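You operate a simulated robot arm through the tools that you are given. There is no shell and no other tool. Be economical: measure what you need, move in short steps, check, and stop when the job is done.

Carry out the task below with a simulated robot arm. There is one attempt and no reset: what you move stays moved.

Task
Start the extract and lay the gloves carton and the orange pad out on the steel stand.
Fine: damper open, then extract on; the pad is in the yellow drawer; close it again. Set down upright: what you pick out. Where these are worked on the way, their far stop is far enough and under half their travel is too little: yellow drawer.

Only the result counts: the job must be done as asked and must still hold three seconds after the hand-in. Knocking over, shifting, dropping, spilling or breaking anything else fails it.

Robot
A 7-joint arm with a two-finger parallel gripper, fixed in place. Base frame: the origin is at the foot of the arm, x ahead of it, y to its left, z up; the work surface is at about z = 800. Readings come in mm, rad, newtons and seconds.
With the tool pointing down near the work surface it reaches from about 120 to 700 mm from the base axis. Its first joint turns from -2.007 to 2.007 rad. Payload 3.91 kg.
Tool frame: the origin (TCP) lies between the finger pads and is the grasp point; the fingertips stand 30 mm ahead of it; z points along the fingers, y is the line along which they close. The gripper opens to 110 mm. The fingers are 20 mm wide and 10 mm thick; the gripper's body (48 by 112 mm) begins 55 mm behind the TCP.
Orientation is that of the tool frame in the base frame, as a unit quaternion [x, y, z, w]. With the fingers straight down and closing along the base's y, the tool's x points along the base's -x, its y along +y and its z along -z.

Tools
- The arm moves only by the tool servo_tool. Its argument "rows" is a list of rows, each a list of 3 entries, a list of its own where there are three numbers: the shift along the base's x, y, z in m, then the turn, a rotation vector about the base's x, y, z in rad, then the opening, from 0 (shut) to 1 (fully open). In form: [[[x, y, z], [rx, ry, rz], jaw], ...]. A call has 1 to 10 rows; each row shifts and turns the commanded pose from where the row before left it. A row lasts 0.2 s, in which the tool goes at most 50 mm and 0.15 rad; a call with a longer step from one row to the next is refused whole, and so is a gripper value outside its range. A pose out of reach is approached as far as the arm can. The call stops where the force on the tool passes 40 N (or 10 N more than at its start, if that is more) or the arm is blocked; 0.2 s more then pass. Each finger travels about 108 mm/s and halts on what it meets, pressing with about 32 N; the grip force reading is that of the motor and also rises with nothing between the fingers. The clock runs only during rows and for 0.2 s after the last one: add rows that do not move to give the fingers time. The reply holds the time, the measured pose of the TCP, the force on the tool along the base axes, the opening and the grip force, in the units named above and with some noise, with the torque about the TCP (base axes, N m) and any sound that the robot's microphone picked up.
- Cameras (640 x 400 px; columns grow to the right, rows downward): "scene" is fixed at [215.7, 659.1, 1531.9]; the picture's right is [-0.74, -0.67, 0.00], its down [-0.34, 0.37, -0.86] and it looks along [0.58, -0.64, -0.50] (base axes); focal length 214 px, centre (320, 200). "wrist" rides on the gripper at [72, 17, -103] in the tool frame; the picture's right is [-0.23, 0.97, 0.00], its down [-0.76, -0.18, -0.62] and it looks along [-0.61, -0.14, 0.78] (tool axes); focal length 222 px, centre (320, 200).
- capture(camera): a new picture of that camera. No time passes.
- slide_trunk(by): slides the trunk up (or, below 0, down) by that many mm; the arm rides with it, the base frame stays. It gives what a move gives, with no picture.
- pixel_to_xyz(camera, pixels): there is no depth. For up to 12 entries [column, row, z] of the newest picture of that camera ("zoom" is the newest enlarged one), the place [x, y] in the base frame at which the ray of that pixel passes the height z, good to about 2 mm, but the place of the scene camera against the robot may be out by one fixed shift of up to 18 mm in any direction. No time passes.
- close_up(camera, box): a new picture of the part [left, top, right, bottom] of that camera's present view, enlarged. No time passes.
- finish_job(): hands the job in; it is judged then, once.

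Keep the steps short. Do not move on a guess: measure, check each grasp and each placing, and mend mistakes. In all there are 80 turns and 34 pictures (those below and enlarged ones count). Leave the gripper open and the arm clear of the work at the hand-in unless told otherwise, and finish with a single line.

The tools are called as name(argument=value, ...) on one line, values as JSON. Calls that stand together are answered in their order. servo_tool: Moves the arm, as the interface text tells. Its arguments: {"type":"object","properties":{"rows":{"type":"array","items":{"type":"array"}}},"required":["rows"]} The other tools are called the same way: slide_trunk (by) slides the trunk up or down; capture (camera) takes a picture; pixel_to_xyz (camera, pixels) gives the place at which the rays of pixels pass given heights; close_up (camera, box) takes an enlarged picture of a part of a camera's view; finish_job () hands the job in.

At the start:

```text
clock: 0.0
ee_pos: [480.8, -9.6, 1576.0]
ee_rot: [0.001, 1.0, -0.001, 0.0]
contact_force: [-0.1, 0.0, -0.7]
torque: [-0.01, 0.01, 0.01]
gripper_width: 110.0
grip_force: 0.2
trunk travel left (down, up): [-925.0, 65.0]
```

scene: 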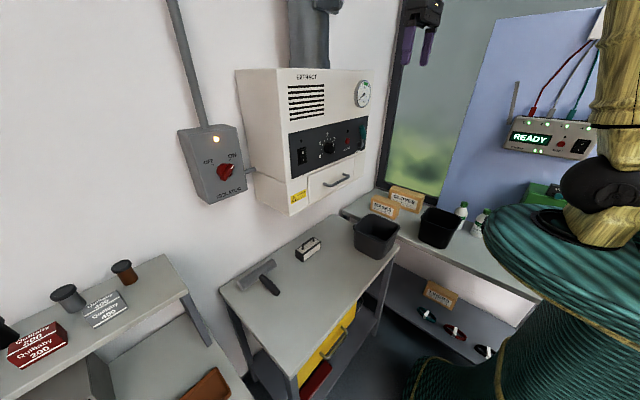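
wrist: 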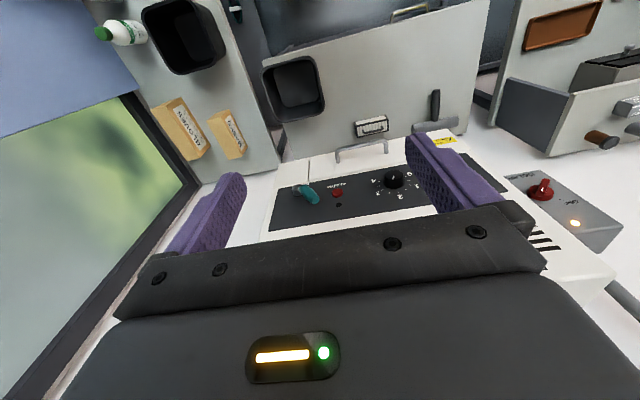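

I start by enlarging the extract unit, the table with the drawer, and the shelf with cartons.

close_up(camera="scene", box=[170, 60, 390, 220])

close_up(camera="scene", box=[210, 180, 530, 400])

close_up(camera="wrist", box=[100, 0, 500, 240])

```text
2.50 times, centred on (280, 140) of scene
```

zoom: 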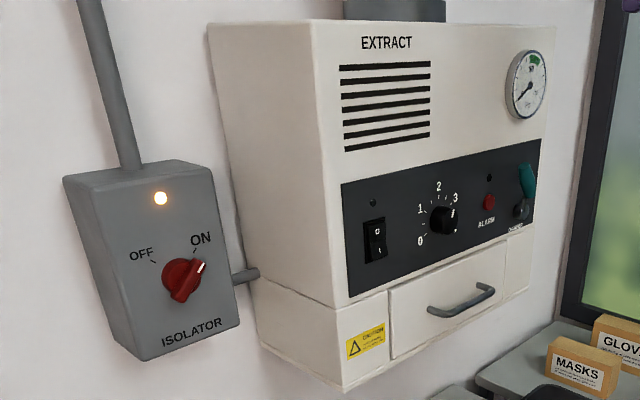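

```text
1.82 times, centred on (370, 290) of scene
```

zoom: 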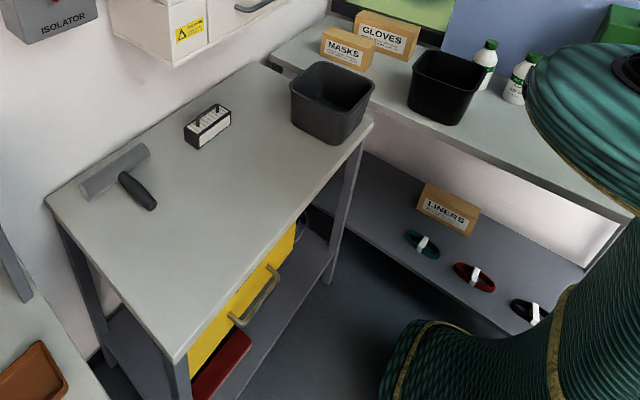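

```text
1.60 times, centred on (300, 120) of wrist
```

zoom: 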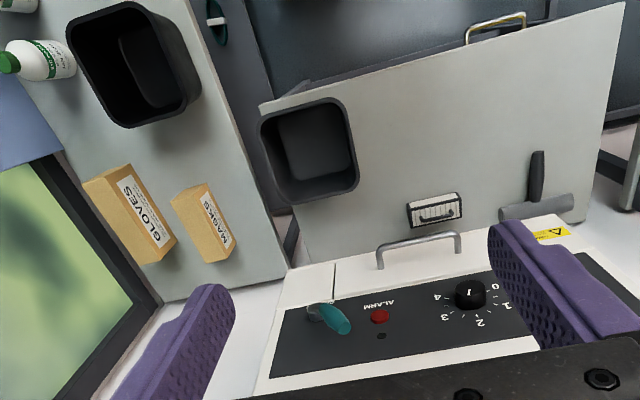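

Next I read the damper lever, dial and rocker more closely.

close_up(camera="scene", box=[320, 75, 384, 155])

close_up(camera="scene", box=[285, 115, 375, 175])

close_up(camera="wrist", box=[265, 140, 425, 240])

```text
5.00 times, centred on (352, 115) of scene
```

zoom: 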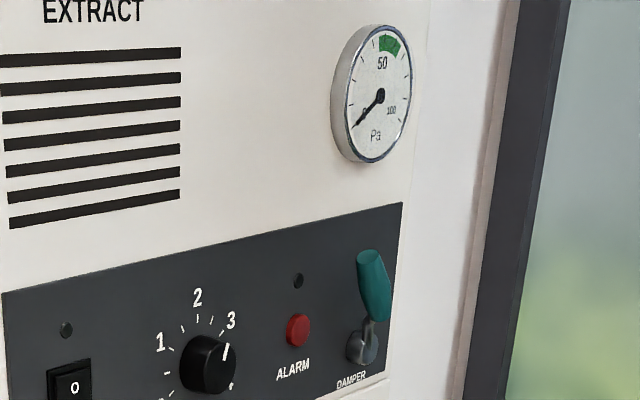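

```text
6.67 times, centred on (330, 145) of scene
```

zoom: 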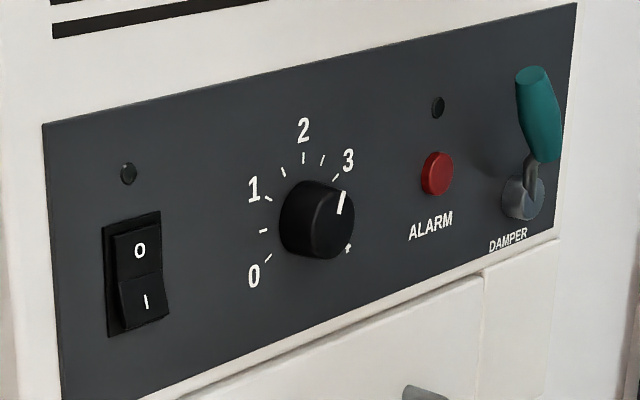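

```text
4.00 times, centred on (345, 190) of wrist
```

zoom: 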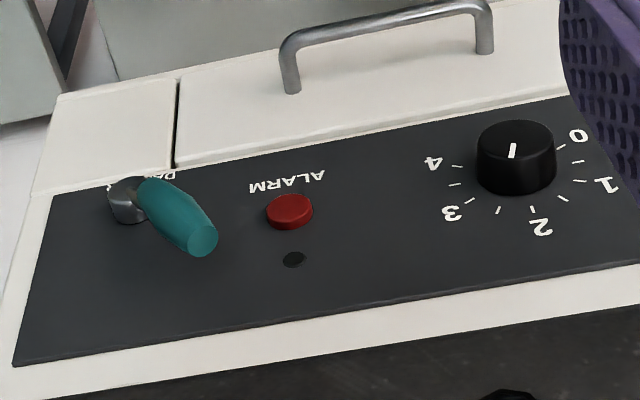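

I look at the left part of the scene to tell which surface is the steel stand.

close_up(camera="scene", box=[0, 200, 320, 400])

close_up(camera="wrist", box=[380, 0, 640, 160])

pixel_to_xyz(camera="scene", pixels=[[220, 290, 800], [333, 215, 800], [398, 245, 800], [290, 375, 800], [340, 210, 800], [300, 214, 1200], [376, 68, 1600]])

pixel_to_xyz(camera="wrist", pixels=[[283, 160, 800], [478, 0, 800], [375, 125, 800], [305, 180, 1200], [395, 180, 1200], [338, 193, 1200], [228, 130, 800], [180, 130, 800]])

```text
2.00 times, centred on (160, 300) of scene
```

zoom: 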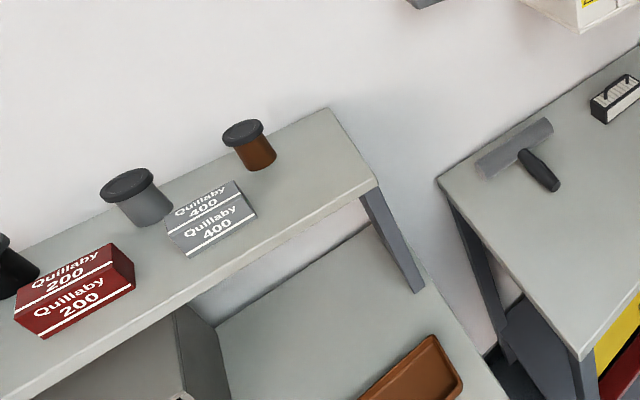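

```text
2.46 times, centred on (510, 80) of wrist
```

zoom: 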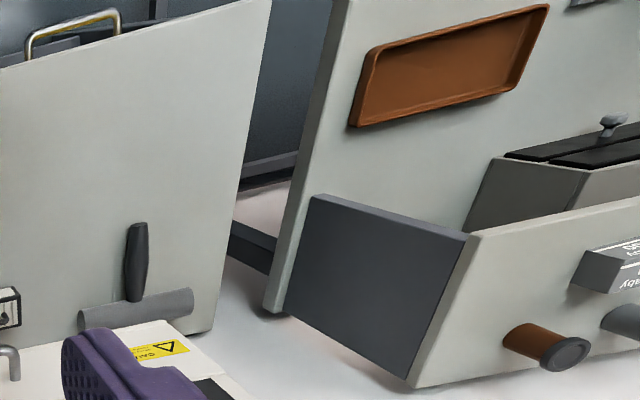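

```text
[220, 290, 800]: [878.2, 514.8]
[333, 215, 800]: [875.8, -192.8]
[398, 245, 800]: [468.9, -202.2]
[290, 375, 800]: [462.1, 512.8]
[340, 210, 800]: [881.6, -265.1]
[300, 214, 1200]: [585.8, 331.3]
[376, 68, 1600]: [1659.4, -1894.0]
```

```text
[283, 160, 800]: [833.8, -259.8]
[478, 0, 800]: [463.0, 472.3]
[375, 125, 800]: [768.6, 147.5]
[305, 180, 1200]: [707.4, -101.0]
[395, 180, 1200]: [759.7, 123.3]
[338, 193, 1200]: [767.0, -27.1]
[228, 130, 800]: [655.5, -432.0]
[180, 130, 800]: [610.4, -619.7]
```

The centre table (x 460–880, y -200–510) has the yellow drawer below it. To find which surface is "steel stand" I turn the arm to the left and look there.

servo_tool(rows=[[[-0.015, 0.04, 0], [0, 0, 0.15], 1], [[-0.015, 0.04, 0], [0, 0, 0.15], 1], [[-0.015, 0.04, 0], [0, 0, 0.15], 1], [[-0.02, 0.04, 0], [0, 0, 0.15], 1], [[-0.02, 0.04, 0], [0, 0, 0.15], 1], [[-0.03, 0.03, 0], [0, 0, 0.15], 1], [[-0.03, 0.03, 0], [0, 0, 0.15], 1], [[-0.03, 0.03, 0], [0, 0, 0.15], 1], [[-0.03, 0.03, 0], [0, 0, 0.15], 1], [[-0.03, 0.03, 0], [0, 0, 0.15], 1]])

capture(camera="wrist")

```text
clock: 2.2
ee_pos: [245.2, 342.6, 1572.7]
ee_rot: [-0.682, 0.732, 0.0, -0.001]
contact_force: [0.3, -0.3, -0.8]
torque: [-0.03, 0.02, 0.02]
gripper_width: 110.1
grip_force: 0.1
trunk travel left (down, up): [-925.0, 65.0]
```

```text
23 pictures are left
```

wrist: 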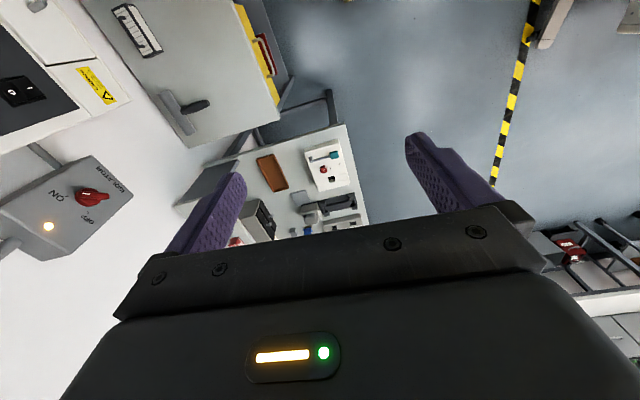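

The left bench with the orange tray and control box shows at (270,180). I measure its place, and then swing to the right side.

pixel_to_xyz(camera="wrist", pixels=[[345, 125, 800], [210, 160, 800], [368, 222, 800], [275, 170, 800], [240, 3, 800], [278, 118, 800], [195, 147, 800]])

servo_tool(rows=[[[0.03, -0.03, 0], [0, 0, -0.15], 1], [[0.03, -0.03, 0], [0, 0, -0.15], 1], [[0.03, -0.03, 0], [0, 0, -0.15], 1], [[0.03, -0.03, 0], [0, 0, -0.15], 1], [[0.03, -0.03, 0], [0, 0, -0.15], 1], [[0.02, -0.04, 0], [0, 0, -0.15], 1], [[0.02, -0.04, 0], [0, 0, -0.15], 1], [[0.015, -0.04, 0], [0, 0, -0.15], 1], [[0.015, -0.04, 0], [0, 0, -0.15], 1], [[0.015, -0.04, 0], [0, 0, -0.15], 1]])

servo_tool(rows=[[[-0.015, -0.04, 0], [0, 0, -0.15], 1], [[-0.015, -0.04, 0], [0, 0, -0.15], 1], [[-0.015, -0.04, 0], [0, 0, -0.15], 1], [[-0.02, -0.04, 0], [0, 0, -0.15], 1], [[-0.02, -0.04, 0], [0, 0, -0.15], 1], [[-0.03, -0.03, 0], [0, 0, -0.15], 1], [[-0.03, -0.03, 0], [0, 0, -0.15], 1], [[-0.03, -0.03, 0], [0, 0, -0.15], 1], [[-0.03, -0.03, 0], [0, 0, -0.15], 1], [[-0.03, -0.03, 0], [0, 0, -0.15], 1]])

capture(camera="wrist")

```text
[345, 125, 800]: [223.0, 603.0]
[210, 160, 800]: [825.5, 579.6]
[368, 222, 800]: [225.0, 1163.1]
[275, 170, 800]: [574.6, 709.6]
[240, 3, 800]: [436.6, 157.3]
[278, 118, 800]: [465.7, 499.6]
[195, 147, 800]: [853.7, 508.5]
```

```text
clock: 4.4
ee_pos: [483.9, -10.1, 1576.9]
ee_rot: [0.001, 1.0, 0.0, 0.0]
contact_force: [-0.5, -0.2, 0.3]
torque: [0.03, 0.04, -0.01]
gripper_width: 110.1
grip_force: 0.1
trunk travel left (down, up): [-925.0, 65.0]
```

```text
clock: 6.6
ee_pos: [245.1, -363.0, 1576.9]
ee_rot: [0.682, 0.731, 0.001, -0.001]
contact_force: [-0.3, -0.6, 0.4]
torque: [0.0, -0.01, -0.03]
gripper_width: 110.1
grip_force: 0.0
trunk travel left (down, up): [-925.0, 65.0]
```

```text
22 pictures are left
```

wrist: 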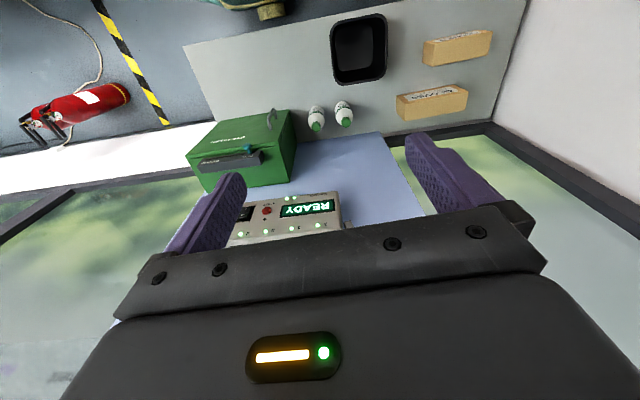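

The free-standing table with the yellow drawer is the centre one; the gloves carton is on the window bench. I work the extract first: swing back to the front, lower the trunk, and pitch the fingers forward to face the panel.

servo_tool(rows=[[[0.03, 0.03, 0], [0, 0, 0.15], 1], [[0.03, 0.03, 0], [0, 0, 0.15], 1], [[0.03, 0.03, 0], [0, 0, 0.15], 1], [[0.03, 0.03, 0], [0, 0, 0.15], 1], [[0.03, 0.03, 0], [0, 0, 0.15], 1], [[0.02, 0.04, 0], [0, 0, 0.15], 1], [[0.02, 0.04, 0], [0, 0, 0.15], 1], [[0.005, 0.04, 0], [0, 0, 0.15], 1], [[-0.01, 0.04, 0], [0, 0, 0.15], 1], [[-0.01, 0.04, 0], [0, 0, 0.15], 0]])

servo_tool(rows=[[[-0.01, 0, 0], [0, -0.15, 0], 0], [[-0.01, 0, 0], [0, -0.15, 0], 0], [[-0.01, 0, 0], [0, -0.15, 0], 0], [[-0.01, 0, 0], [0, -0.15, 0], 0], [[0, 0, 0], [0, -0.15, 0], 0], [[0, 0, 0], [0, -0.15, 0], 0], [[0, 0, 0], [0, -0.15, 0], 0], [[0, 0, 0], [0, -0.15, 0], 0], [[0, 0, 0], [0, -0.15, 0], 0], [[0, 0, 0], [0, -0.15, 0], 0]])

slide_trunk(by=-230)

capture(camera="wrist")

```text
clock: 8.8
ee_pos: [421.5, -8.3, 1573.6]
ee_rot: [-0.001, 1.0, -0.001, -0.001]
contact_force: [-0.2, 1.0, -0.6]
torque: [0.0, -0.01, -0.01]
gripper_width: 26.4
grip_force: 0.0
trunk travel left (down, up): [-925.0, 65.0]
```

```text
clock: 11.0
ee_pos: [465.8, -16.7, 1543.5]
ee_rot: [0.0, 0.749, 0.001, 0.663]
contact_force: [0.3, -0.2, -0.8]
torque: [0.05, -0.01, 0.0]
gripper_width: 0.0
grip_force: 31.8
out of reach, approached as far as the arm can: row 4, 5, 6, 7, 8
trunk travel left (down, up): [-925.0, 65.0]
```

```text
clock: 13.4
ee_pos: [464.6, -16.7, 1313.0]
ee_rot: [0.001, 0.749, -0.001, 0.663]
contact_force: [-1.0, -0.4, 0.0]
torque: [-0.04, -0.01, 0.05]
gripper_width: 0.1
grip_force: 32.1
trunk travel left (down, up): [-695.0, 295.0]
```

```text
21 pictures are left
```

wrist: 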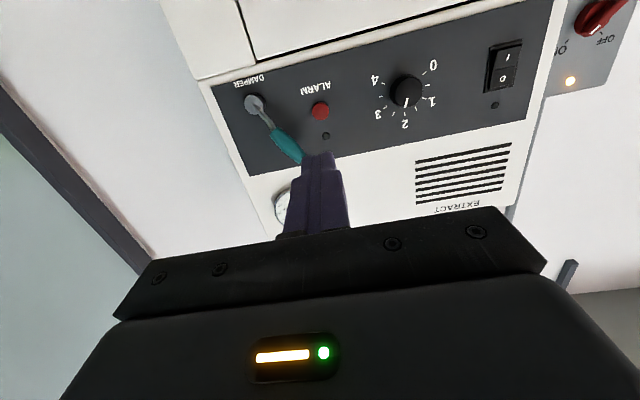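

I zoom on the damper and rocker from the front.

close_up(camera="wrist", box=[200, 50, 360, 150])

pixel_to_xyz(camera="wrist", pixels=[[255, 105, 1295], [290, 150, 1365], [255, 105, 1300], [320, 110, 1300], [320, 110, 1310], [508, 58, 1290], [500, 80, 1300], [496, 104, 1320], [407, 90, 1300]])

```text
4.00 times, centred on (280, 100) of wrist
```

zoom: 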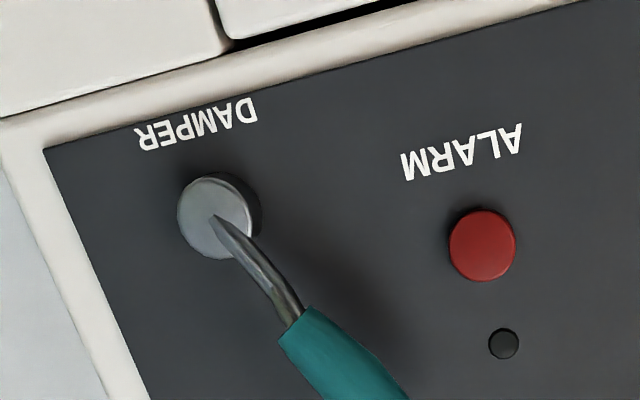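

```text
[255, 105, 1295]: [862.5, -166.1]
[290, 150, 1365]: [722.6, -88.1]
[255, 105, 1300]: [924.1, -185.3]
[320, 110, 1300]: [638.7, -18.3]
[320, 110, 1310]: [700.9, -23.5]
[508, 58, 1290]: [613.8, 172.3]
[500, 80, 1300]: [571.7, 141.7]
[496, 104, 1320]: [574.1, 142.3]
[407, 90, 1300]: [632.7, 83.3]
```

The damper lever's hub is about (678,-109,1280) and its grip middle (649,-70,1343), leaning left of vertical. I plan to straddle the grip with the half-open fingers. First a small test move to see how the commanded pose tracks.

servo_tool(rows=[[[0.02, -0.02, 0.02], [0, 0, 0], 0.45], [[0.02, -0.02, 0.01], [0, 0, 0], 0.45], [[0.02, -0.015, 0], [0, -0.05, 0], 0.45]])

```text
clock: 14.2
ee_pos: [525.5, -70.1, 1344.2]
ee_rot: [0.001, 0.733, -0.001, 0.681]
contact_force: [0.3, -0.8, 0.1]
torque: [0.0, 0.0, -0.03]
gripper_width: 49.4
grip_force: 0.0
trunk travel left (down, up): [-695.0, 295.0]
```

It tracks from the measured pose. I advance 60 mm and check the straddle by picture.

servo_tool(rows=[[[0.03, 0, 0], [0, -0.04, 0], 0.55], [[0.03, 0, 0], [0, -0.03, 0], 0.55]])

capture(camera="wrist")

```text
clock: 14.8
ee_pos: [585.3, -70.4, 1344.0]
ee_rot: [0.0, 0.708, 0.0, 0.706]
contact_force: [0.4, -0.2, 0.1]
torque: [0.0, -0.01, 0.0]
gripper_width: 60.2
grip_force: 0.1
trunk travel left (down, up): [-695.0, 295.0]
```

```text
19 pictures are left
```

wrist: 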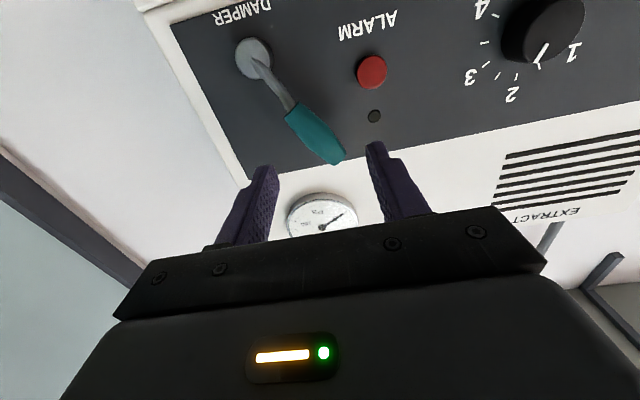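

Fingertips at (265,170) and (375,145) frame the grip end at (335,155). I open slightly, shift 4 mm left and move in 45 mm.

servo_tool(rows=[[[0, 0.004, 0], [0, 0, 0], 0.68], [[0.015, 0, 0], [0, 0, 0], 0.68], [[0.015, 0, 0], [0, 0, 0], 0.68], [[0.015, 0, 0], [0, 0, 0], 0.68]])

capture(camera="wrist")

```text
clock: 15.8
ee_pos: [630.6, -66.2, 1342.9]
ee_rot: [0.0, 0.708, 0.001, 0.706]
contact_force: [0.4, 0.7, 0.8]
torque: [0.01, -0.01, 0.04]
gripper_width: 74.7
grip_force: 0.0
trunk travel left (down, up): [-695.0, 295.0]
```

```text
18 pictures are left
```

wrist: 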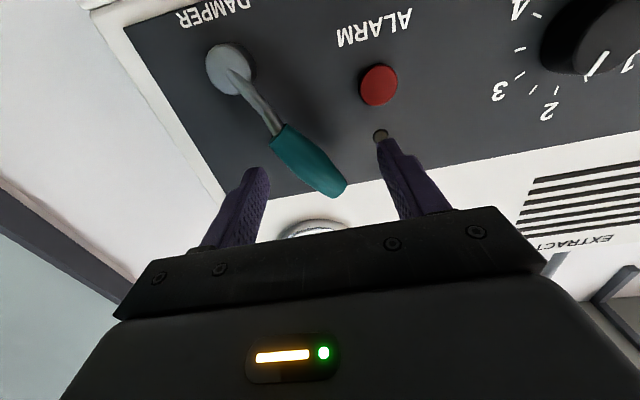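

The fingers straddle the teal grip. Now I push right (-y) in small steps, watching the force.

servo_tool(rows=[[[0, -0.015, 0], [0, 0, 0], 0.68], [[0, -0.015, 0], [0, 0, 0], 0.68], [[0, -0.01, 0], [0, 0, 0], 0.68], [[0, -0.01, 0], [0, 0, 0], 0.68], [[0, -0.01, 0], [0, 0, 0], 0.68]])

```text
clock: 17.0
ee_pos: [629.5, -126.4, 1344.2]
ee_rot: [0.0, 0.708, 0.0, 0.706]
contact_force: [0.5, -0.2, 0.7]
torque: [0.01, 0.01, 0.01]
gripper_width: 74.7
grip_force: 0.1
trunk travel left (down, up): [-695.0, 295.0]
```

No resistance; the lever seems to move. I continue right to find the stop.

servo_tool(rows=[[[0, -0.01, 0], [0, 0, 0], 0.68], [[0, -0.01, 0], [0, 0, 0], 0.68], [[0, -0.01, 0], [0, 0, 0], 0.68], [[0, -0.01, 0], [0, 0, 0], 0.68]])

capture(camera="wrist")

```text
clock: 18.0
ee_pos: [629.1, -163.0, 1343.9]
ee_rot: [-0.002, 0.708, 0.001, 0.706]
contact_force: [0.0, 7.9, 2.2]
torque: [0.11, -0.03, 0.19]
gripper_width: 78.5
grip_force: 3.8
trunk travel left (down, up): [-695.0, 295.0]
```

```text
17 pictures are left
```

wrist: 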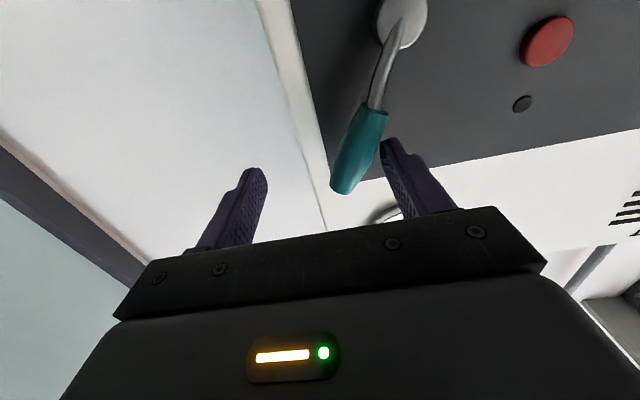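

The lever has swung past vertical with ~8 N resistance. I push a bit more to see if it's the stop.

servo_tool(rows=[[[0, -0.008, 0], [0, 0, 0], 0.68], [[0, -0.008, 0], [0, 0, 0], 0.68], [[0, -0.008, 0], [0, 0, 0], 0.68]])

```text
clock: 18.9
ee_pos: [632.8, -173.9, 1348.9]
ee_rot: [-0.013, 0.703, 0.01, 0.711]
contact_force: [-0.4, 24.4, 7.7]
torque: [0.61, 0.06, 0.66]
gripper_width: 87.4
grip_force: 13.0
trunk travel left (down, up): [-695.0, 295.0]
stopped in row 3: the force on the tool passed its limit at 40 N (the readings are from after the stop); the commanded pose is now the measured one
```

The stop is reached (about 30° right, mirrored to the start). I back off to centre the lever, withdraw, and look at the panel.

servo_tool(rows=[[[0, 0.015, 0], [0, 0, 0], 0.75], [[0, 0.01, 0], [0, 0, 0], 0.75], [[-0.03, 0.008, 0], [0, 0, 0], 0.75], [[-0.04, 0.02, 0], [0, 0, 0], 0.5], [[-0.04, 0.04, 0], [0, 0, 0], 0.3], [[-0.03, 0.04, 0], [0, 0, 0], 0]])

capture(camera="wrist")

```text
refused: row 5 steps farther than a row can; nothing moved
```

```text
16 pictures are left
```

wrist: 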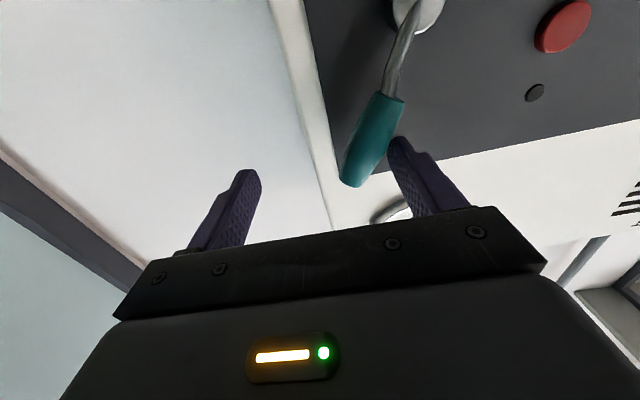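

Redo with allowed steps: back off, withdraw, then traverse to in front of the rocker's "I" half (est. (690,222,1301)).

servo_tool(rows=[[[0, 0.015, 0], [0, 0, 0], 0.8], [[0, 0.01, 0], [0, 0, 0], 0.8], [[-0.03, 0, 0], [0, 0, 0], 0.8], [[-0.04, 0.0, 0], [0, 0, 0], 0.5], [[-0.03, 0.03, 0], [0, 0, 0], 0.3], [[0, 0.045, 0], [0, 0, 0], 0], [[0, 0.045, -0.01], [0, 0, 0], 0], [[0, 0.045, -0.01], [0, 0, 0], 0], [[0, 0.045, -0.01], [0, 0, 0], 0], [[0, 0.045, -0.01], [0, 0, 0], 0]])

servo_tool(rows=[[[0, 0.045, -0.005], [0, 0, 0], 0], [[0, 0.045, 0], [0, 0, 0], 0], [[0, 0.025, 0], [0, 0, 0], 0]])

capture(camera="wrist")

```text
clock: 21.1
ee_pos: [537.0, 100.2, 1304.7]
ee_rot: [-0.006, 0.707, 0.004, 0.707]
contact_force: [0.5, -0.1, 0.9]
torque: [0.0, 0.03, 0.0]
gripper_width: 0.2
grip_force: 32.7
trunk travel left (down, up): [-695.0, 295.0]
```

```text
clock: 21.9
ee_pos: [534.0, 212.8, 1300.1]
ee_rot: [-0.006, 0.706, 0.005, 0.709]
contact_force: [-0.1, -0.7, 0.2]
torque: [0.03, 0.01, -0.01]
gripper_width: 0.1
grip_force: 32.5
trunk travel left (down, up): [-695.0, 295.0]
```

```text
15 pictures are left
```

wrist: 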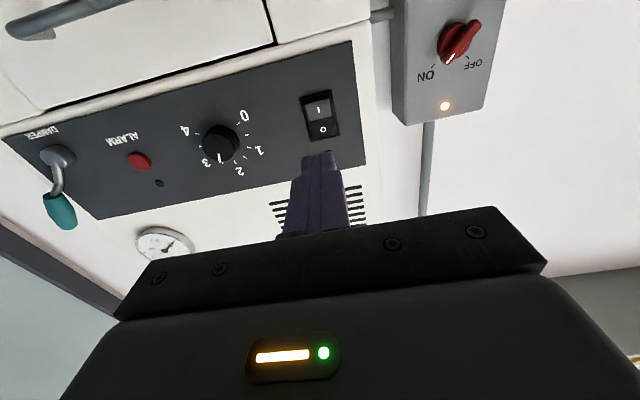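

The damper lever is now at the far side. I re-measure the rocker: "I" at (318,107), "O" at (323,130).

pixel_to_xyz(camera="wrist", pixels=[[318, 107, 1280], [318, 107, 1300], [323, 130, 1300], [323, 130, 1330], [138, 161, 1300], [138, 161, 1310]])

```text
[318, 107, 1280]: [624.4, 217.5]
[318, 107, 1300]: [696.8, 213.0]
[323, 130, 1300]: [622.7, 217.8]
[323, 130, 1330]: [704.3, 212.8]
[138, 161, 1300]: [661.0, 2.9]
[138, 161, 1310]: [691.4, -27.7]
```

"I" lies at (690,213.5,1298). I aim z≈1295 and advance, then press in small steps.

servo_tool(rows=[[[0.03, 0, -0.005], [0, 0, 0], 0], [[0.03, 0, 0], [0, 0, 0], 0], [[0.03, 0, 0], [0, 0, 0], 0], [[0.015, 0, 0], [0, 0, 0], 0], [[0.008, 0, 0], [0, 0, 0], 0], [[0.006, 0, 0], [0, 0, 0], 0], [[0.006, 0, 0], [0, 0, 0], 0], [[0.006, 0, 0], [0, 0, 0], 0]])

```text
clock: 23.6
ee_pos: [650.3, 212.5, 1294.5]
ee_rot: [-0.006, 0.707, 0.006, 0.707]
contact_force: [-45.1, -7.5, -2.6]
torque: [-0.02, -0.33, -0.31]
gripper_width: 0.1
grip_force: 31.9
trunk travel left (down, up): [-695.0, 295.0]
stopped in row 8: the force on the tool passed its limit at 48 N (the readings are from after the stop); the commanded pose is now the measured one
```

Contact at tip x≈680. I back off and look at the rocker and lamps.

servo_tool(rows=[[[-0.03, 0, 0], [0, 0, 0], 0], [[-0.045, 0, 0], [0, 0, 0], 0], [[-0.045, 0, 0], [0, 0, 0], 0]])

close_up(camera="scene", box=[250, 70, 410, 170])

```text
clock: 24.4
ee_pos: [539.4, 212.8, 1291.8]
ee_rot: [-0.006, 0.709, 0.005, 0.705]
contact_force: [-0.4, -0.5, 0.2]
torque: [0.02, 0.02, -0.01]
gripper_width: 0.0
grip_force: 32.0
trunk travel left (down, up): [-695.0, 295.0]
```

```text
4.00 times, centred on (330, 120) of scene
```

zoom: 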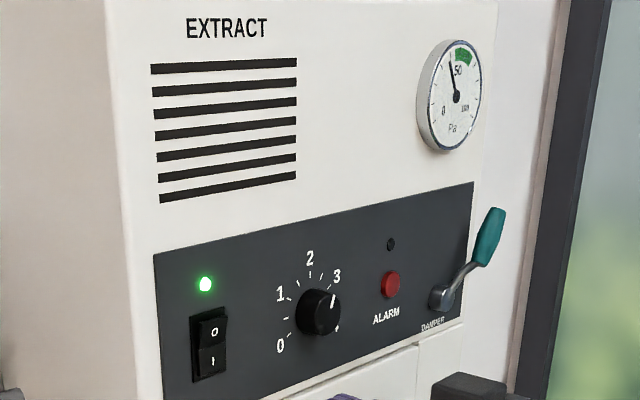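

The green lamp is on, the rocker shows I, and the gauge is rising. Next I go to view the gloves carton: fingers back down, swing to the right, lower the trunk.

servo_tool(rows=[[[-0.015, -0.045, 0], [0, 0.15, 0], 0], [[-0.015, -0.045, 0], [0, 0.15, 0], 0], [[-0.015, -0.045, 0], [0, 0.15, 0], 0.5], [[-0.015, -0.045, 0], [0, 0.15, 0], 1], [[-0.015, -0.045, 0], [0, 0.15, 0], 1], [[-0.015, -0.045, 0], [0, 0.15, 0], 1], [[-0.015, -0.045, 0], [0, 0.15, 0], 1], [[-0.015, -0.045, 0], [0, 0.15, 0], 1], [[-0.015, -0.045, 0], [0, 0.15, 0], 1], [[-0.015, -0.045, 0], [0, 0.15, 0], 1]])

servo_tool(rows=[[[-0.01, -0.03, 0], [0, 0.07, 0], 1], [[-0.01, -0.03, 0], [0, 0, -0.15], 1], [[-0.01, -0.03, 0], [0, 0, -0.15], 1], [[-0.01, -0.03, 0], [0, 0, -0.15], 1], [[-0.01, -0.03, 0], [0, 0, -0.15], 1]])

slide_trunk(by=-120)

capture(camera="wrist")

```text
clock: 26.6
ee_pos: [424.2, -88.8, 1276.8]
ee_rot: [0.007, 0.999, 0.002, 0.033]
contact_force: [0.1, 0.1, 0.0]
torque: [-0.04, 0.01, 0.0]
gripper_width: 109.8
grip_force: 0.0
out of reach, approached as far as the arm can: row 7, 8, 9, 10
trunk travel left (down, up): [-695.0, 295.0]
```

```text
clock: 27.8
ee_pos: [370.3, -207.2, 1276.6]
ee_rot: [0.296, 0.955, 0.009, 0.001]
contact_force: [-0.1, -0.2, 0.3]
torque: [0.01, 0.0, -0.04]
gripper_width: 110.0
grip_force: 0.0
out of reach, approached as far as the arm can: row 1
trunk travel left (down, up): [-695.0, 295.0]
```

```text
clock: 29.3
ee_pos: [370.3, -206.4, 1156.0]
ee_rot: [0.295, 0.955, 0.009, 0.001]
contact_force: [-0.5, 0.2, 0.1]
torque: [0.0, 0.02, -0.03]
gripper_width: 109.9
grip_force: 0.1
trunk travel left (down, up): [-575.0, 415.0]
```

```text
13 pictures are left
```

wrist: 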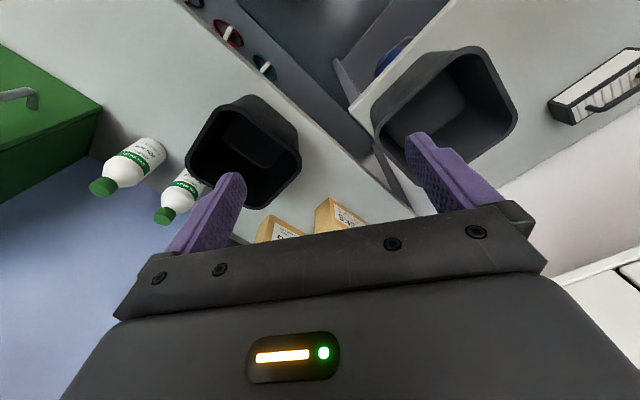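

The cartons are half hidden behind the gripper at (275,230) and (335,215). I measure the bin, bottles and cartons roughly.

pixel_to_xyz(camera="wrist", pixels=[[186, 155, 920], [245, 97, 920], [301, 155, 920], [255, 208, 920], [180, 185, 870], [275, 222, 890], [330, 202, 890], [365, 215, 890], [310, 230, 850], [300, 190, 800], [418, 215, 800], [240, 240, 800]])

```text
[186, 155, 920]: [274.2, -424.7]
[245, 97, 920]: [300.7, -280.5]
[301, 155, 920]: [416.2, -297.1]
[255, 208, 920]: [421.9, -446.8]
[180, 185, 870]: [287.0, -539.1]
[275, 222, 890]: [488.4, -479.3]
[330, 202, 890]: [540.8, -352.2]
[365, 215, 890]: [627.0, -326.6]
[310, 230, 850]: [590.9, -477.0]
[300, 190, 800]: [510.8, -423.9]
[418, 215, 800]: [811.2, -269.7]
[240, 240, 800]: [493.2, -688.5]
```

I turn further right, move a bit and pitch the view up to see the cartons whole.

servo_tool(rows=[[[-0.01, -0.03, 0], [0, 0, -0.15], 1], [[-0.01, -0.03, 0], [0, 0, -0.15], 1], [[-0.01, -0.03, 0], [-0.117, -0.093, 0], 1], [[-0.01, -0.03, 0], [-0.117, -0.093, 0], 1], [[0, 0, 0], [-0.117, -0.093, 0], 1], [[0, 0, 0], [-0.06, -0.046, 0], 1]])

capture(camera="wrist")

```text
clock: 30.7
ee_pos: [331.0, -325.5, 1157.3]
ee_rot: [0.418, 0.871, -0.106, 0.235]
contact_force: [0.1, 0.3, -0.8]
torque: [0.01, -0.03, 0.03]
gripper_width: 110.2
grip_force: 0.1
trunk travel left (down, up): [-575.0, 415.0]
```

```text
12 pictures are left
```

wrist: 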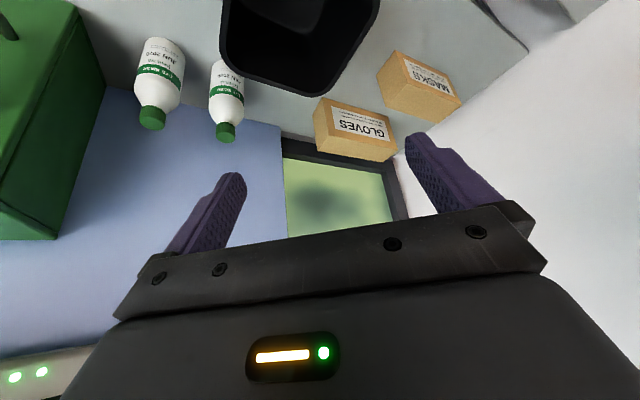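

I enlarge the carton.

close_up(camera="wrist", box=[290, 30, 482, 180])

```text
2.67 times, centred on (386, 105) of wrist
```

zoom: 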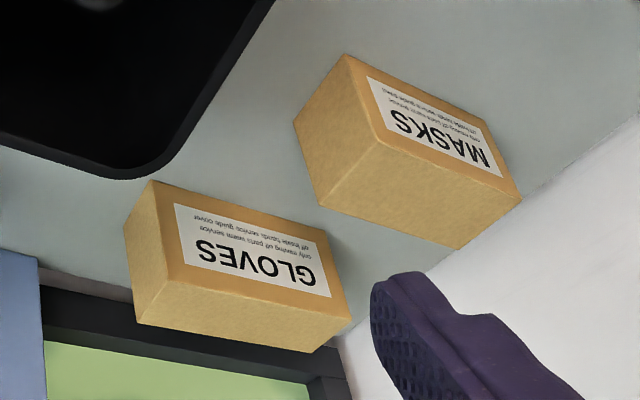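

I measure the gloves carton's corners in the enlarged picture: foot (153,180),(328,238),(123,232), top (168,268),(350,318),(138,322),(310,352).

pixel_to_xyz(camera="zoom", pixels=[[153, 180, 800], [328, 238, 800], [123, 232, 800], [168, 268, 880], [168, 268, 900], [350, 318, 880], [350, 318, 900], [138, 322, 880], [310, 352, 880], [345, 55, 800], [293, 122, 800], [520, 200, 880]])

```text
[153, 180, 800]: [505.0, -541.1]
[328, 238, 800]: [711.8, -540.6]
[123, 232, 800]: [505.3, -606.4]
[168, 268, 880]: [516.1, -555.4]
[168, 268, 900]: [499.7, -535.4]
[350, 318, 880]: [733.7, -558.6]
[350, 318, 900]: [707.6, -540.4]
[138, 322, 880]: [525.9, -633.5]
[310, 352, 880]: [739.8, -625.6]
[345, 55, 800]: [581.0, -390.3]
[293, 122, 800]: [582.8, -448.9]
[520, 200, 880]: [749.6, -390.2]
```

With the bench at 800 the gloves carton spans x 505–712, y -541…-606, top at ≈895; it is narrow in y. I will grip across y near its near end, tool tilted 45° toward +x. I turn to that orientation at the present height.

servo_tool(rows=[[[0.015, -0.02, 0], [0, 0, 0.15], 1], [[0.02, -0.03, 0], [0, 0, 0.15], 1], [[0.025, -0.035, 0], [0, 0, 0.15], 1], [[0.025, -0.035, 0], [0, 0, 0.15], 1], [[0.025, -0.035, 0], [0, 0, 0.15], 1], [[0.025, -0.035, 0], [0, 0, 0.15], 1], [[0.025, -0.03, 0], [0, -0.13, 0], 1], [[0.025, -0.028, 0], [0, -0.13, 0], 1]])

```text
clock: 32.5
ee_pos: [547.5, -178.0, 1093.3]
ee_rot: [0.039, 0.92, -0.033, 0.388]
contact_force: [-0.1, 0.3, -0.5]
torque: [0.05, 0.0, 0.01]
gripper_width: 110.0
grip_force: 0.1
out of reach, approached as far as the arm can: row 2, 3, 4, 5, 6, 7, 8
trunk travel left (down, up): [-575.0, 415.0]
```

The arm could not hold that turn there. I test how far it goes in -y with this orientation.

servo_tool(rows=[[[0, -0.04, 0], [0, 0, 0], 1], [[0, -0.04, 0], [0, 0, 0], 1], [[0, -0.04, 0], [0, 0, 0], 1], [[0, -0.04, 0], [0, 0, 0], 1]])

```text
clock: 33.5
ee_pos: [521.8, -193.0, 1072.3]
ee_rot: [0.043, 0.92, -0.039, 0.388]
contact_force: [0.2, -0.7, 0.6]
torque: [0.02, 0.0, 0.01]
gripper_width: 110.2
grip_force: 0.1
out of reach, approached as far as the arm can: row 1, 2, 3, 4
trunk travel left (down, up): [-575.0, 415.0]
```

The arm seems cramped at this height relative to its shoulder. I raise the trunk and lower the tool instead, then test -y again.

slide_trunk(by=150)

servo_tool(rows=[[[0, 0, -0.04], [0, 0, 0], 1], [[0, 0, -0.04], [0, 0, 0], 1], [[0, 0, -0.04], [0, 0, 0], 1], [[0, 0, -0.04], [0, 0, 0], 1], [[0, -0.04, 0], [0, 0, 0], 1], [[0, -0.04, 0], [0, 0, 0], 1], [[0, -0.04, 0], [0, 0, 0], 1], [[0, -0.04, 0], [0, 0, 0], 1]])

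```text
clock: 35.3
ee_pos: [522.1, -193.1, 1223.4]
ee_rot: [0.043, 0.92, -0.04, 0.389]
contact_force: [-0.1, -0.2, -0.4]
torque: [0.0, 0.01, -0.01]
gripper_width: 109.9
grip_force: 0.0
trunk travel left (down, up): [-725.0, 265.0]
```

```text
clock: 37.1
ee_pos: [462.2, -315.9, 1171.5]
ee_rot: [0.043, 0.92, -0.04, 0.388]
contact_force: [0.4, 0.1, -0.4]
torque: [0.01, 0.01, 0.02]
gripper_width: 110.2
grip_force: 0.0
out of reach, approached as far as the arm can: row 2, 3, 4, 5, 6, 7, 8
trunk travel left (down, up): [-725.0, 265.0]
```

Likely a wrist-joint limit with this tilt. I un-tilt to fingers down with yaw 0 and test reaching to the right.

servo_tool(rows=[[[0, 0, 0], [0, 0.15, 0], 1], [[0, 0, 0], [0, 0.15, 0], 1], [[0, 0, 0], [0, 0.15, 0], 1], [[0, 0, 0], [0, 0.15, 0], 1], [[0, 0, 0], [0, 0.15, 0], 1], [[0, -0.04, 0], [0, 0, 0], 1], [[0, -0.04, 0], [0, 0, 0], 1], [[0, -0.04, 0], [0, 0, 0], 1], [[0, -0.04, 0], [0, 0, 0], 1], [[0, -0.04, 0], [0, 0, 0], 1]])

```text
clock: 39.3
ee_pos: [308.7, -399.9, 1234.4]
ee_rot: [0.027, 0.998, -0.054, 0.025]
contact_force: [-0.6, 0.1, -0.2]
torque: [0.0, 0.0, 0.03]
gripper_width: 109.9
grip_force: 0.0
out of reach, approached as far as the arm can: row 2, 3, 4, 5, 6, 7, 8, 9, 10
trunk travel left (down, up): [-725.0, 265.0]
```

I test lowering the tool with a relaxed yaw, to find the comfortable height band.

servo_tool(rows=[[[0.02, 0, -0.02], [0, 0, -0.1], 1], [[0.02, 0, -0.04], [0, 0, -0.1], 1], [[0.02, 0, -0.045], [0, 0, -0.1], 1], [[0.02, 0, -0.045], [0, 0, 0], 1], [[0.02, 0, -0.045], [0, 0, 0], 1]])

```text
clock: 40.5
ee_pos: [331.5, -304.1, 1109.3]
ee_rot: [0.175, 0.983, -0.056, 0.018]
contact_force: [-0.2, -0.7, -0.2]
torque: [0.03, -0.04, -0.02]
gripper_width: 110.0
grip_force: 0.1
out of reach, approached as far as the arm can: row 1, 2, 3, 4, 5
trunk travel left (down, up): [-725.0, 265.0]
```

Going lower shrinks the reach, so the arm wants the tool higher relative to the trunk. I raise the tool and test reaching out to the carton's bearing at height, before lowering the trunk.

servo_tool(rows=[[[0, 0, 0.045], [0, 0, 0], 1], [[0, 0, 0.045], [0, 0, 0], 1], [[0, 0, 0.045], [0, 0, 0], 1], [[0, 0, 0.045], [0, 0, 0], 1], [[0, 0, 0.045], [0, 0, 0], 1], [[0, 0, 0.045], [0, 0, 0], 1], [[0.02, -0.04, 0.02], [0, 0, 0], 1], [[0.02, -0.04, 0], [0, 0, 0], 1], [[0.02, -0.04, 0], [0, 0, 0], 1], [[0.02, -0.04, 0], [0, 0, 0], 1]])

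```text
clock: 42.7
ee_pos: [342.8, -369.8, 1382.0]
ee_rot: [0.174, 0.983, -0.055, 0.016]
contact_force: [-0.1, -0.2, -0.2]
torque: [0.04, -0.01, -0.01]
gripper_width: 109.9
grip_force: 0.1
out of reach, approached as far as the arm can: row 8, 9, 10
trunk travel left (down, up): [-725.0, 265.0]
```

I test again with the tool's yaw turned radial (-47°), moving outward.

servo_tool(rows=[[[0, 0, 0], [0, 0, -0.15], 1], [[0, 0, 0], [0, 0, -0.15], 1], [[0, 0, 0], [0, 0, -0.15], 1], [[0.03, -0.03, 0], [0, 0, 0], 1], [[0.03, -0.03, 0], [0, 0, 0], 1], [[0.03, -0.03, 0], [0, 0, 0], 1], [[0.03, -0.03, 0], [0, 0, 0], 1]])

```text
clock: 44.3
ee_pos: [348.3, -361.5, 1358.1]
ee_rot: [0.389, 0.919, -0.058, 0.005]
contact_force: [0.5, -0.4, 0.6]
torque: [0.0, -0.01, 0.03]
gripper_width: 110.2
grip_force: 0.0
out of reach, approached as far as the arm can: row 2, 4, 5, 6, 7
trunk travel left (down, up): [-725.0, 265.0]
```

I take a scene picture to see the arm's configuration.

capture(camera="scene")

```text
10 pictures are left
```

scene: 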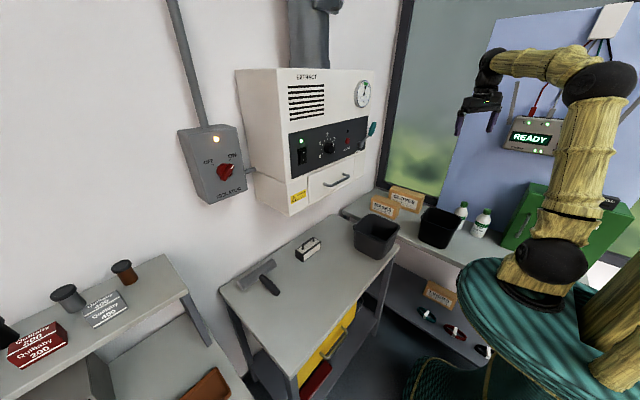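

The arm looks upright, elbow at 90°. I go back to straight ahead, fingers down, and test forward reach there to learn where the limit comes from.

servo_tool(rows=[[[0.01, 0.04, 0.0], [0, 0, 0.12], 1], [[0.01, 0.04, 0.0], [0, 0, 0.12], 1], [[0.01, 0.04, 0.0], [0, 0, 0.12], 1], [[0.01, 0.04, 0], [0, 0, 0.12], 1], [[0.01, 0.04, 0], [0, 0, 0.12], 1], [[0.01, 0.04, 0], [0, 0, 0.12], 1], [[0.01, 0.04, 0], [0, 0, 0.08], 1], [[0.01, 0.04, 0], [0, 0, 0], 1], [[0.01, 0.03, 0], [0, 0, 0], 1], [[0, 0, 0], [0, 0, 0], 1]])

servo_tool(rows=[[[0.03, 0, 0], [0, 0, 0], 1], [[0.03, 0, 0], [0, 0, 0], 1], [[0.03, 0, 0], [0, 0, 0], 1], [[0.03, 0, -0.03], [0, 0, 0], 1], [[0.03, 0, -0.03], [0, 0, 0], 1]])

```text
clock: 46.5
ee_pos: [439.1, -11.5, 1357.5]
ee_rot: [0.0, 0.998, -0.052, 0.026]
contact_force: [-0.3, 0.6, 0.3]
torque: [0.01, 0.02, -0.02]
gripper_width: 110.0
grip_force: 0.3
trunk travel left (down, up): [-725.0, 265.0]
```

```text
clock: 47.7
ee_pos: [458.0, -48.5, 1287.9]
ee_rot: [-0.001, 0.998, -0.051, 0.027]
contact_force: [0.6, -0.4, 0.7]
torque: [0.0, 0.01, -0.03]
gripper_width: 109.9
grip_force: 0.2
out of reach, approached as far as the arm can: row 1, 2, 3, 4, 5
trunk travel left (down, up): [-725.0, 265.0]
```

Even straight ahead it is blocked, so a wrist joint is likely against its stop since the horizontal pose. I turn the yaw by -0.6 rad and test forward reach again.

servo_tool(rows=[[[0, 0, 0.03], [0, 0, -0.15], 1], [[0, 0, 0.03], [0, 0, -0.15], 1], [[0, 0, 0], [0, 0, -0.15], 1], [[0, 0, 0], [0, 0, -0.15], 1], [[0.03, 0, 0], [0, 0, 0], 1], [[0.03, 0, 0], [0, 0, 0], 1], [[0.03, 0, 0], [0, 0, 0], 1]])

```text
clock: 49.3
ee_pos: [446.7, -69.9, 1336.8]
ee_rot: [0.294, 0.954, -0.057, 0.01]
contact_force: [0.2, 0.2, 0.4]
torque: [0.02, 0.0, 0.01]
gripper_width: 110.1
grip_force: 0.1
out of reach, approached as far as the arm can: row 1, 2, 3, 4, 5, 6, 7
trunk travel left (down, up): [-725.0, 265.0]
```

Still blocked. I try a different path: retract inward, lower while retracted, then extend.

servo_tool(rows=[[[-0.04, 0.02, 0], [0, 0, 0.15], 1], [[-0.04, 0.02, 0], [0, 0, 0.15], 1], [[-0.04, 0.02, -0.01], [0, 0, 0.15], 1], [[-0.03, 0.01, -0.03], [0, 0, 0.15], 1], [[0, 0, -0.04], [0, 0, 0], 1], [[0, 0, -0.045], [0, 0, 0], 1], [[0, 0, -0.045], [0, 0, 0], 1], [[0, 0, -0.045], [0, 0, 0], 1], [[0, 0, -0.045], [0, 0, 0], 1]])

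servo_tool(rows=[[[0.04, 0, 0], [0, 0, 0], 1], [[0.04, 0, 0], [0, 0, 0], 1], [[0.04, 0, 0], [0, 0, 0], 1], [[0.04, 0, 0], [0, 0, 0], 1], [[0.04, 0, 0], [0, 0, 0], 1], [[0.04, 0, 0], [0, 0, 0], 1]])

```text
clock: 51.3
ee_pos: [313.5, 1.7, 1078.6]
ee_rot: [0.0, 0.998, -0.051, 0.025]
contact_force: [0.1, 0.1, -0.3]
torque: [0.05, 0.0, -0.01]
gripper_width: 110.1
grip_force: 0.1
out of reach, approached as far as the arm can: row 4, 9
trunk travel left (down, up): [-725.0, 265.0]
```

```text
clock: 52.7
ee_pos: [554.4, 1.6, 1078.9]
ee_rot: [0.0, 0.998, -0.051, 0.025]
contact_force: [0.3, -0.9, 0.1]
torque: [0.0, 0.04, -0.02]
gripper_width: 109.7
grip_force: 0.0
trunk travel left (down, up): [-725.0, 265.0]
```

That worked: 554 mm ahead without complaint. The low, unfolded posture is the right one. I now remove the small roll, tilt the tool 45° toward +x and swing to the right.

servo_tool(rows=[[[0, -0.02, 0], [0.1, 0, 0], 1], [[0, -0.03, 0], [0, -0.15, 0], 1], [[0, -0.03, 0], [0, -0.15, 0], 1], [[0, -0.03, 0], [0, -0.15, 0], 1], [[0, -0.03, 0], [0, -0.15, 0], 1], [[0, -0.03, 0], [0, -0.13, 0], 1], [[0, -0.045, 0], [0, 0, 0], 1], [[0, -0.045, 0], [0, 0, 0], 1]])

```text
clock: 54.5
ee_pos: [551.1, -260.6, 1076.1]
ee_rot: [0.002, 0.924, -0.001, 0.382]
contact_force: [-0.7, 0.3, -0.6]
torque: [0.01, 0.0, 0.02]
gripper_width: 110.1
grip_force: 0.1
trunk travel left (down, up): [-725.0, 265.0]
```

Clean. I continue to y ≈ -573 at this height.

servo_tool(rows=[[[0, -0.045, 0], [0, 0, 0], 1], [[0, -0.045, 0], [0, 0, 0], 1], [[0, -0.045, 0], [0, 0, 0], 1], [[0, -0.045, 0], [0, 0, 0], 1], [[0, -0.045, 0], [0, 0, 0], 1], [[0, -0.045, 0], [0, 0, 0], 1], [[0.004, -0.042, 0], [0, 0, 0], 1], [[0, 0, 0], [0, 0, 0], 1]])

```text
clock: 56.3
ee_pos: [556.0, -569.2, 1077.2]
ee_rot: [0.001, 0.924, -0.001, 0.382]
contact_force: [-0.3, 0.2, 0.6]
torque: [-0.04, -0.01, 0.02]
gripper_width: 110.0
grip_force: 0.1
trunk travel left (down, up): [-725.0, 265.0]
```

In place above the carton. I lower the trunk by 130 mm and check with a scene close-up.

slide_trunk(by=-130)

close_up(camera="scene", box=[350, 130, 510, 260])

```text
clock: 57.9
ee_pos: [555.4, -568.1, 947.5]
ee_rot: [0.002, 0.925, -0.002, 0.381]
contact_force: [-0.2, 0.7, 0.4]
torque: [0.03, 0.01, -0.01]
gripper_width: 110.1
grip_force: 0.0
trunk travel left (down, up): [-595.0, 395.0]
```

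```text
3.08 times, centred on (430, 195) of scene
```

zoom: 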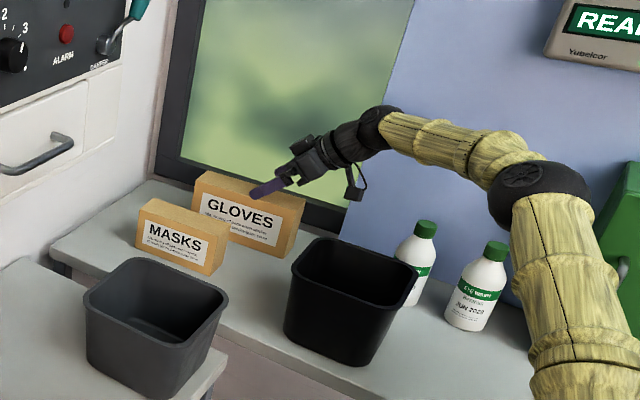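

The open fingers are over the near end of the GLOVES carton. I shift 5 mm in -y and go down 75 mm in guarded steps.

servo_tool(rows=[[[0, -0.0055, 0], [0, 0, 0], 1], [[0, 0, -0.02], [0, 0, 0], 1], [[0, 0, -0.02], [0, 0, 0], 1], [[0, 0, -0.015], [0, 0, 0], 1], [[0, 0, -0.01], [0, 0, 0], 1], [[0, 0, -0.01], [0, 0, 0], 1]])

capture(camera="wrist")

```text
clock: 59.3
ee_pos: [558.6, -577.4, 889.5]
ee_rot: [0.004, 0.921, -0.008, 0.389]
contact_force: [1.3, -1.4, 16.3]
torque: [0.58, 0.94, 0.0]
gripper_width: 109.8
grip_force: 0.0
trunk travel left (down, up): [-595.0, 395.0]
stopped in row 6: the force on the tool passed its limit at 47 N (the readings are from after the stop); the commanded pose is now the measured one
```

```text
8 pictures are left
```

wrist: 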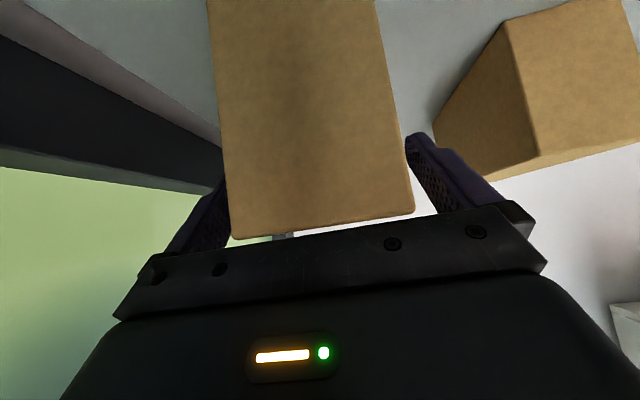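

Stopped by contact at TCP+(−58,+36): the gripper body touches the carton's top edge, so the carton top is ≈910, higher than assumed. I measure the end face's edges in this picture.

pixel_to_xyz(camera="wrist", pixels=[[217, 100, 890], [217, 100, 880], [391, 100, 890], [391, 100, 880], [232, 238, 915], [232, 238, 920], [413, 215, 915], [413, 215, 920]])

```text
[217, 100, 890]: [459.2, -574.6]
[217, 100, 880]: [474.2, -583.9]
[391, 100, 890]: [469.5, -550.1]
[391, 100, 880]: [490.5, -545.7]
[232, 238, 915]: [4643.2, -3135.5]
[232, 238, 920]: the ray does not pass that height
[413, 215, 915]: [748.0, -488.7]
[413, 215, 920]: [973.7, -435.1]
```

The carton is x ≥ 508, y -541…-606, top ≈ 908. The fingers already overlap it by 40 mm, enough. I lift 4 mm to unload, centre in y, and close.

servo_tool(rows=[[[0, 0.004, 0.004], [0, 0, 0], 1], [[0, 0, 0], [0, 0, 0], 0.7], [[0, 0, 0], [0, 0, 0], 0.5], [[0, 0, 0], [0, 0, 0], 0.4], [[0, 0, 0], [0, 0, 0], 0.4], [[0, 0, 0], [0, 0, 0], 0.4]])

```text
clock: 60.7
ee_pos: [557.0, -572.3, 889.1]
ee_rot: [0.003, 0.922, -0.006, 0.387]
contact_force: [-2.3, 3.9, 9.3]
torque: [0.37, 0.33, -0.08]
gripper_width: 59.9
grip_force: 31.8
trunk travel left (down, up): [-595.0, 395.0]
```

Held at width 59.9 mm. I lift 20 mm and check the load.

servo_tool(rows=[[[0, 0, 0.005], [0, 0, 0], 0.2], [[0, 0, 0.01], [0, 0, 0], 0.2], [[0, 0, 0.015], [0, 0, 0], 0.2], [[0, 0, 0], [0, 0, 0], 0.2]])

close_up(camera="scene", box=[350, 130, 510, 260])

```text
clock: 61.7
ee_pos: [558.7, -574.9, 917.6]
ee_rot: [0.003, 0.922, -0.005, 0.387]
contact_force: [0.0, 0.8, -3.3]
torque: [-0.04, 0.13, 0.01]
gripper_width: 59.9
grip_force: 32.1
trunk travel left (down, up): [-595.0, 395.0]
```

```text
3.08 times, centred on (430, 195) of scene
```

zoom: 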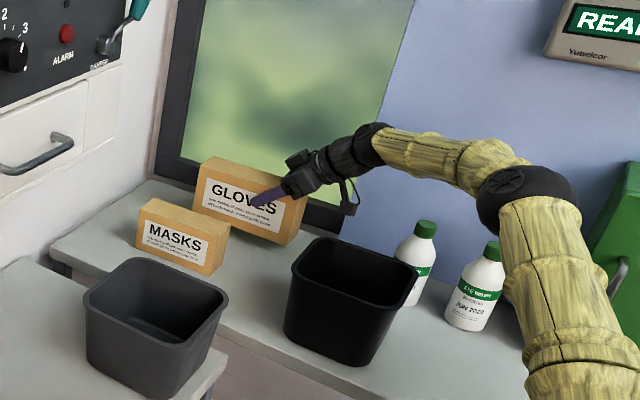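

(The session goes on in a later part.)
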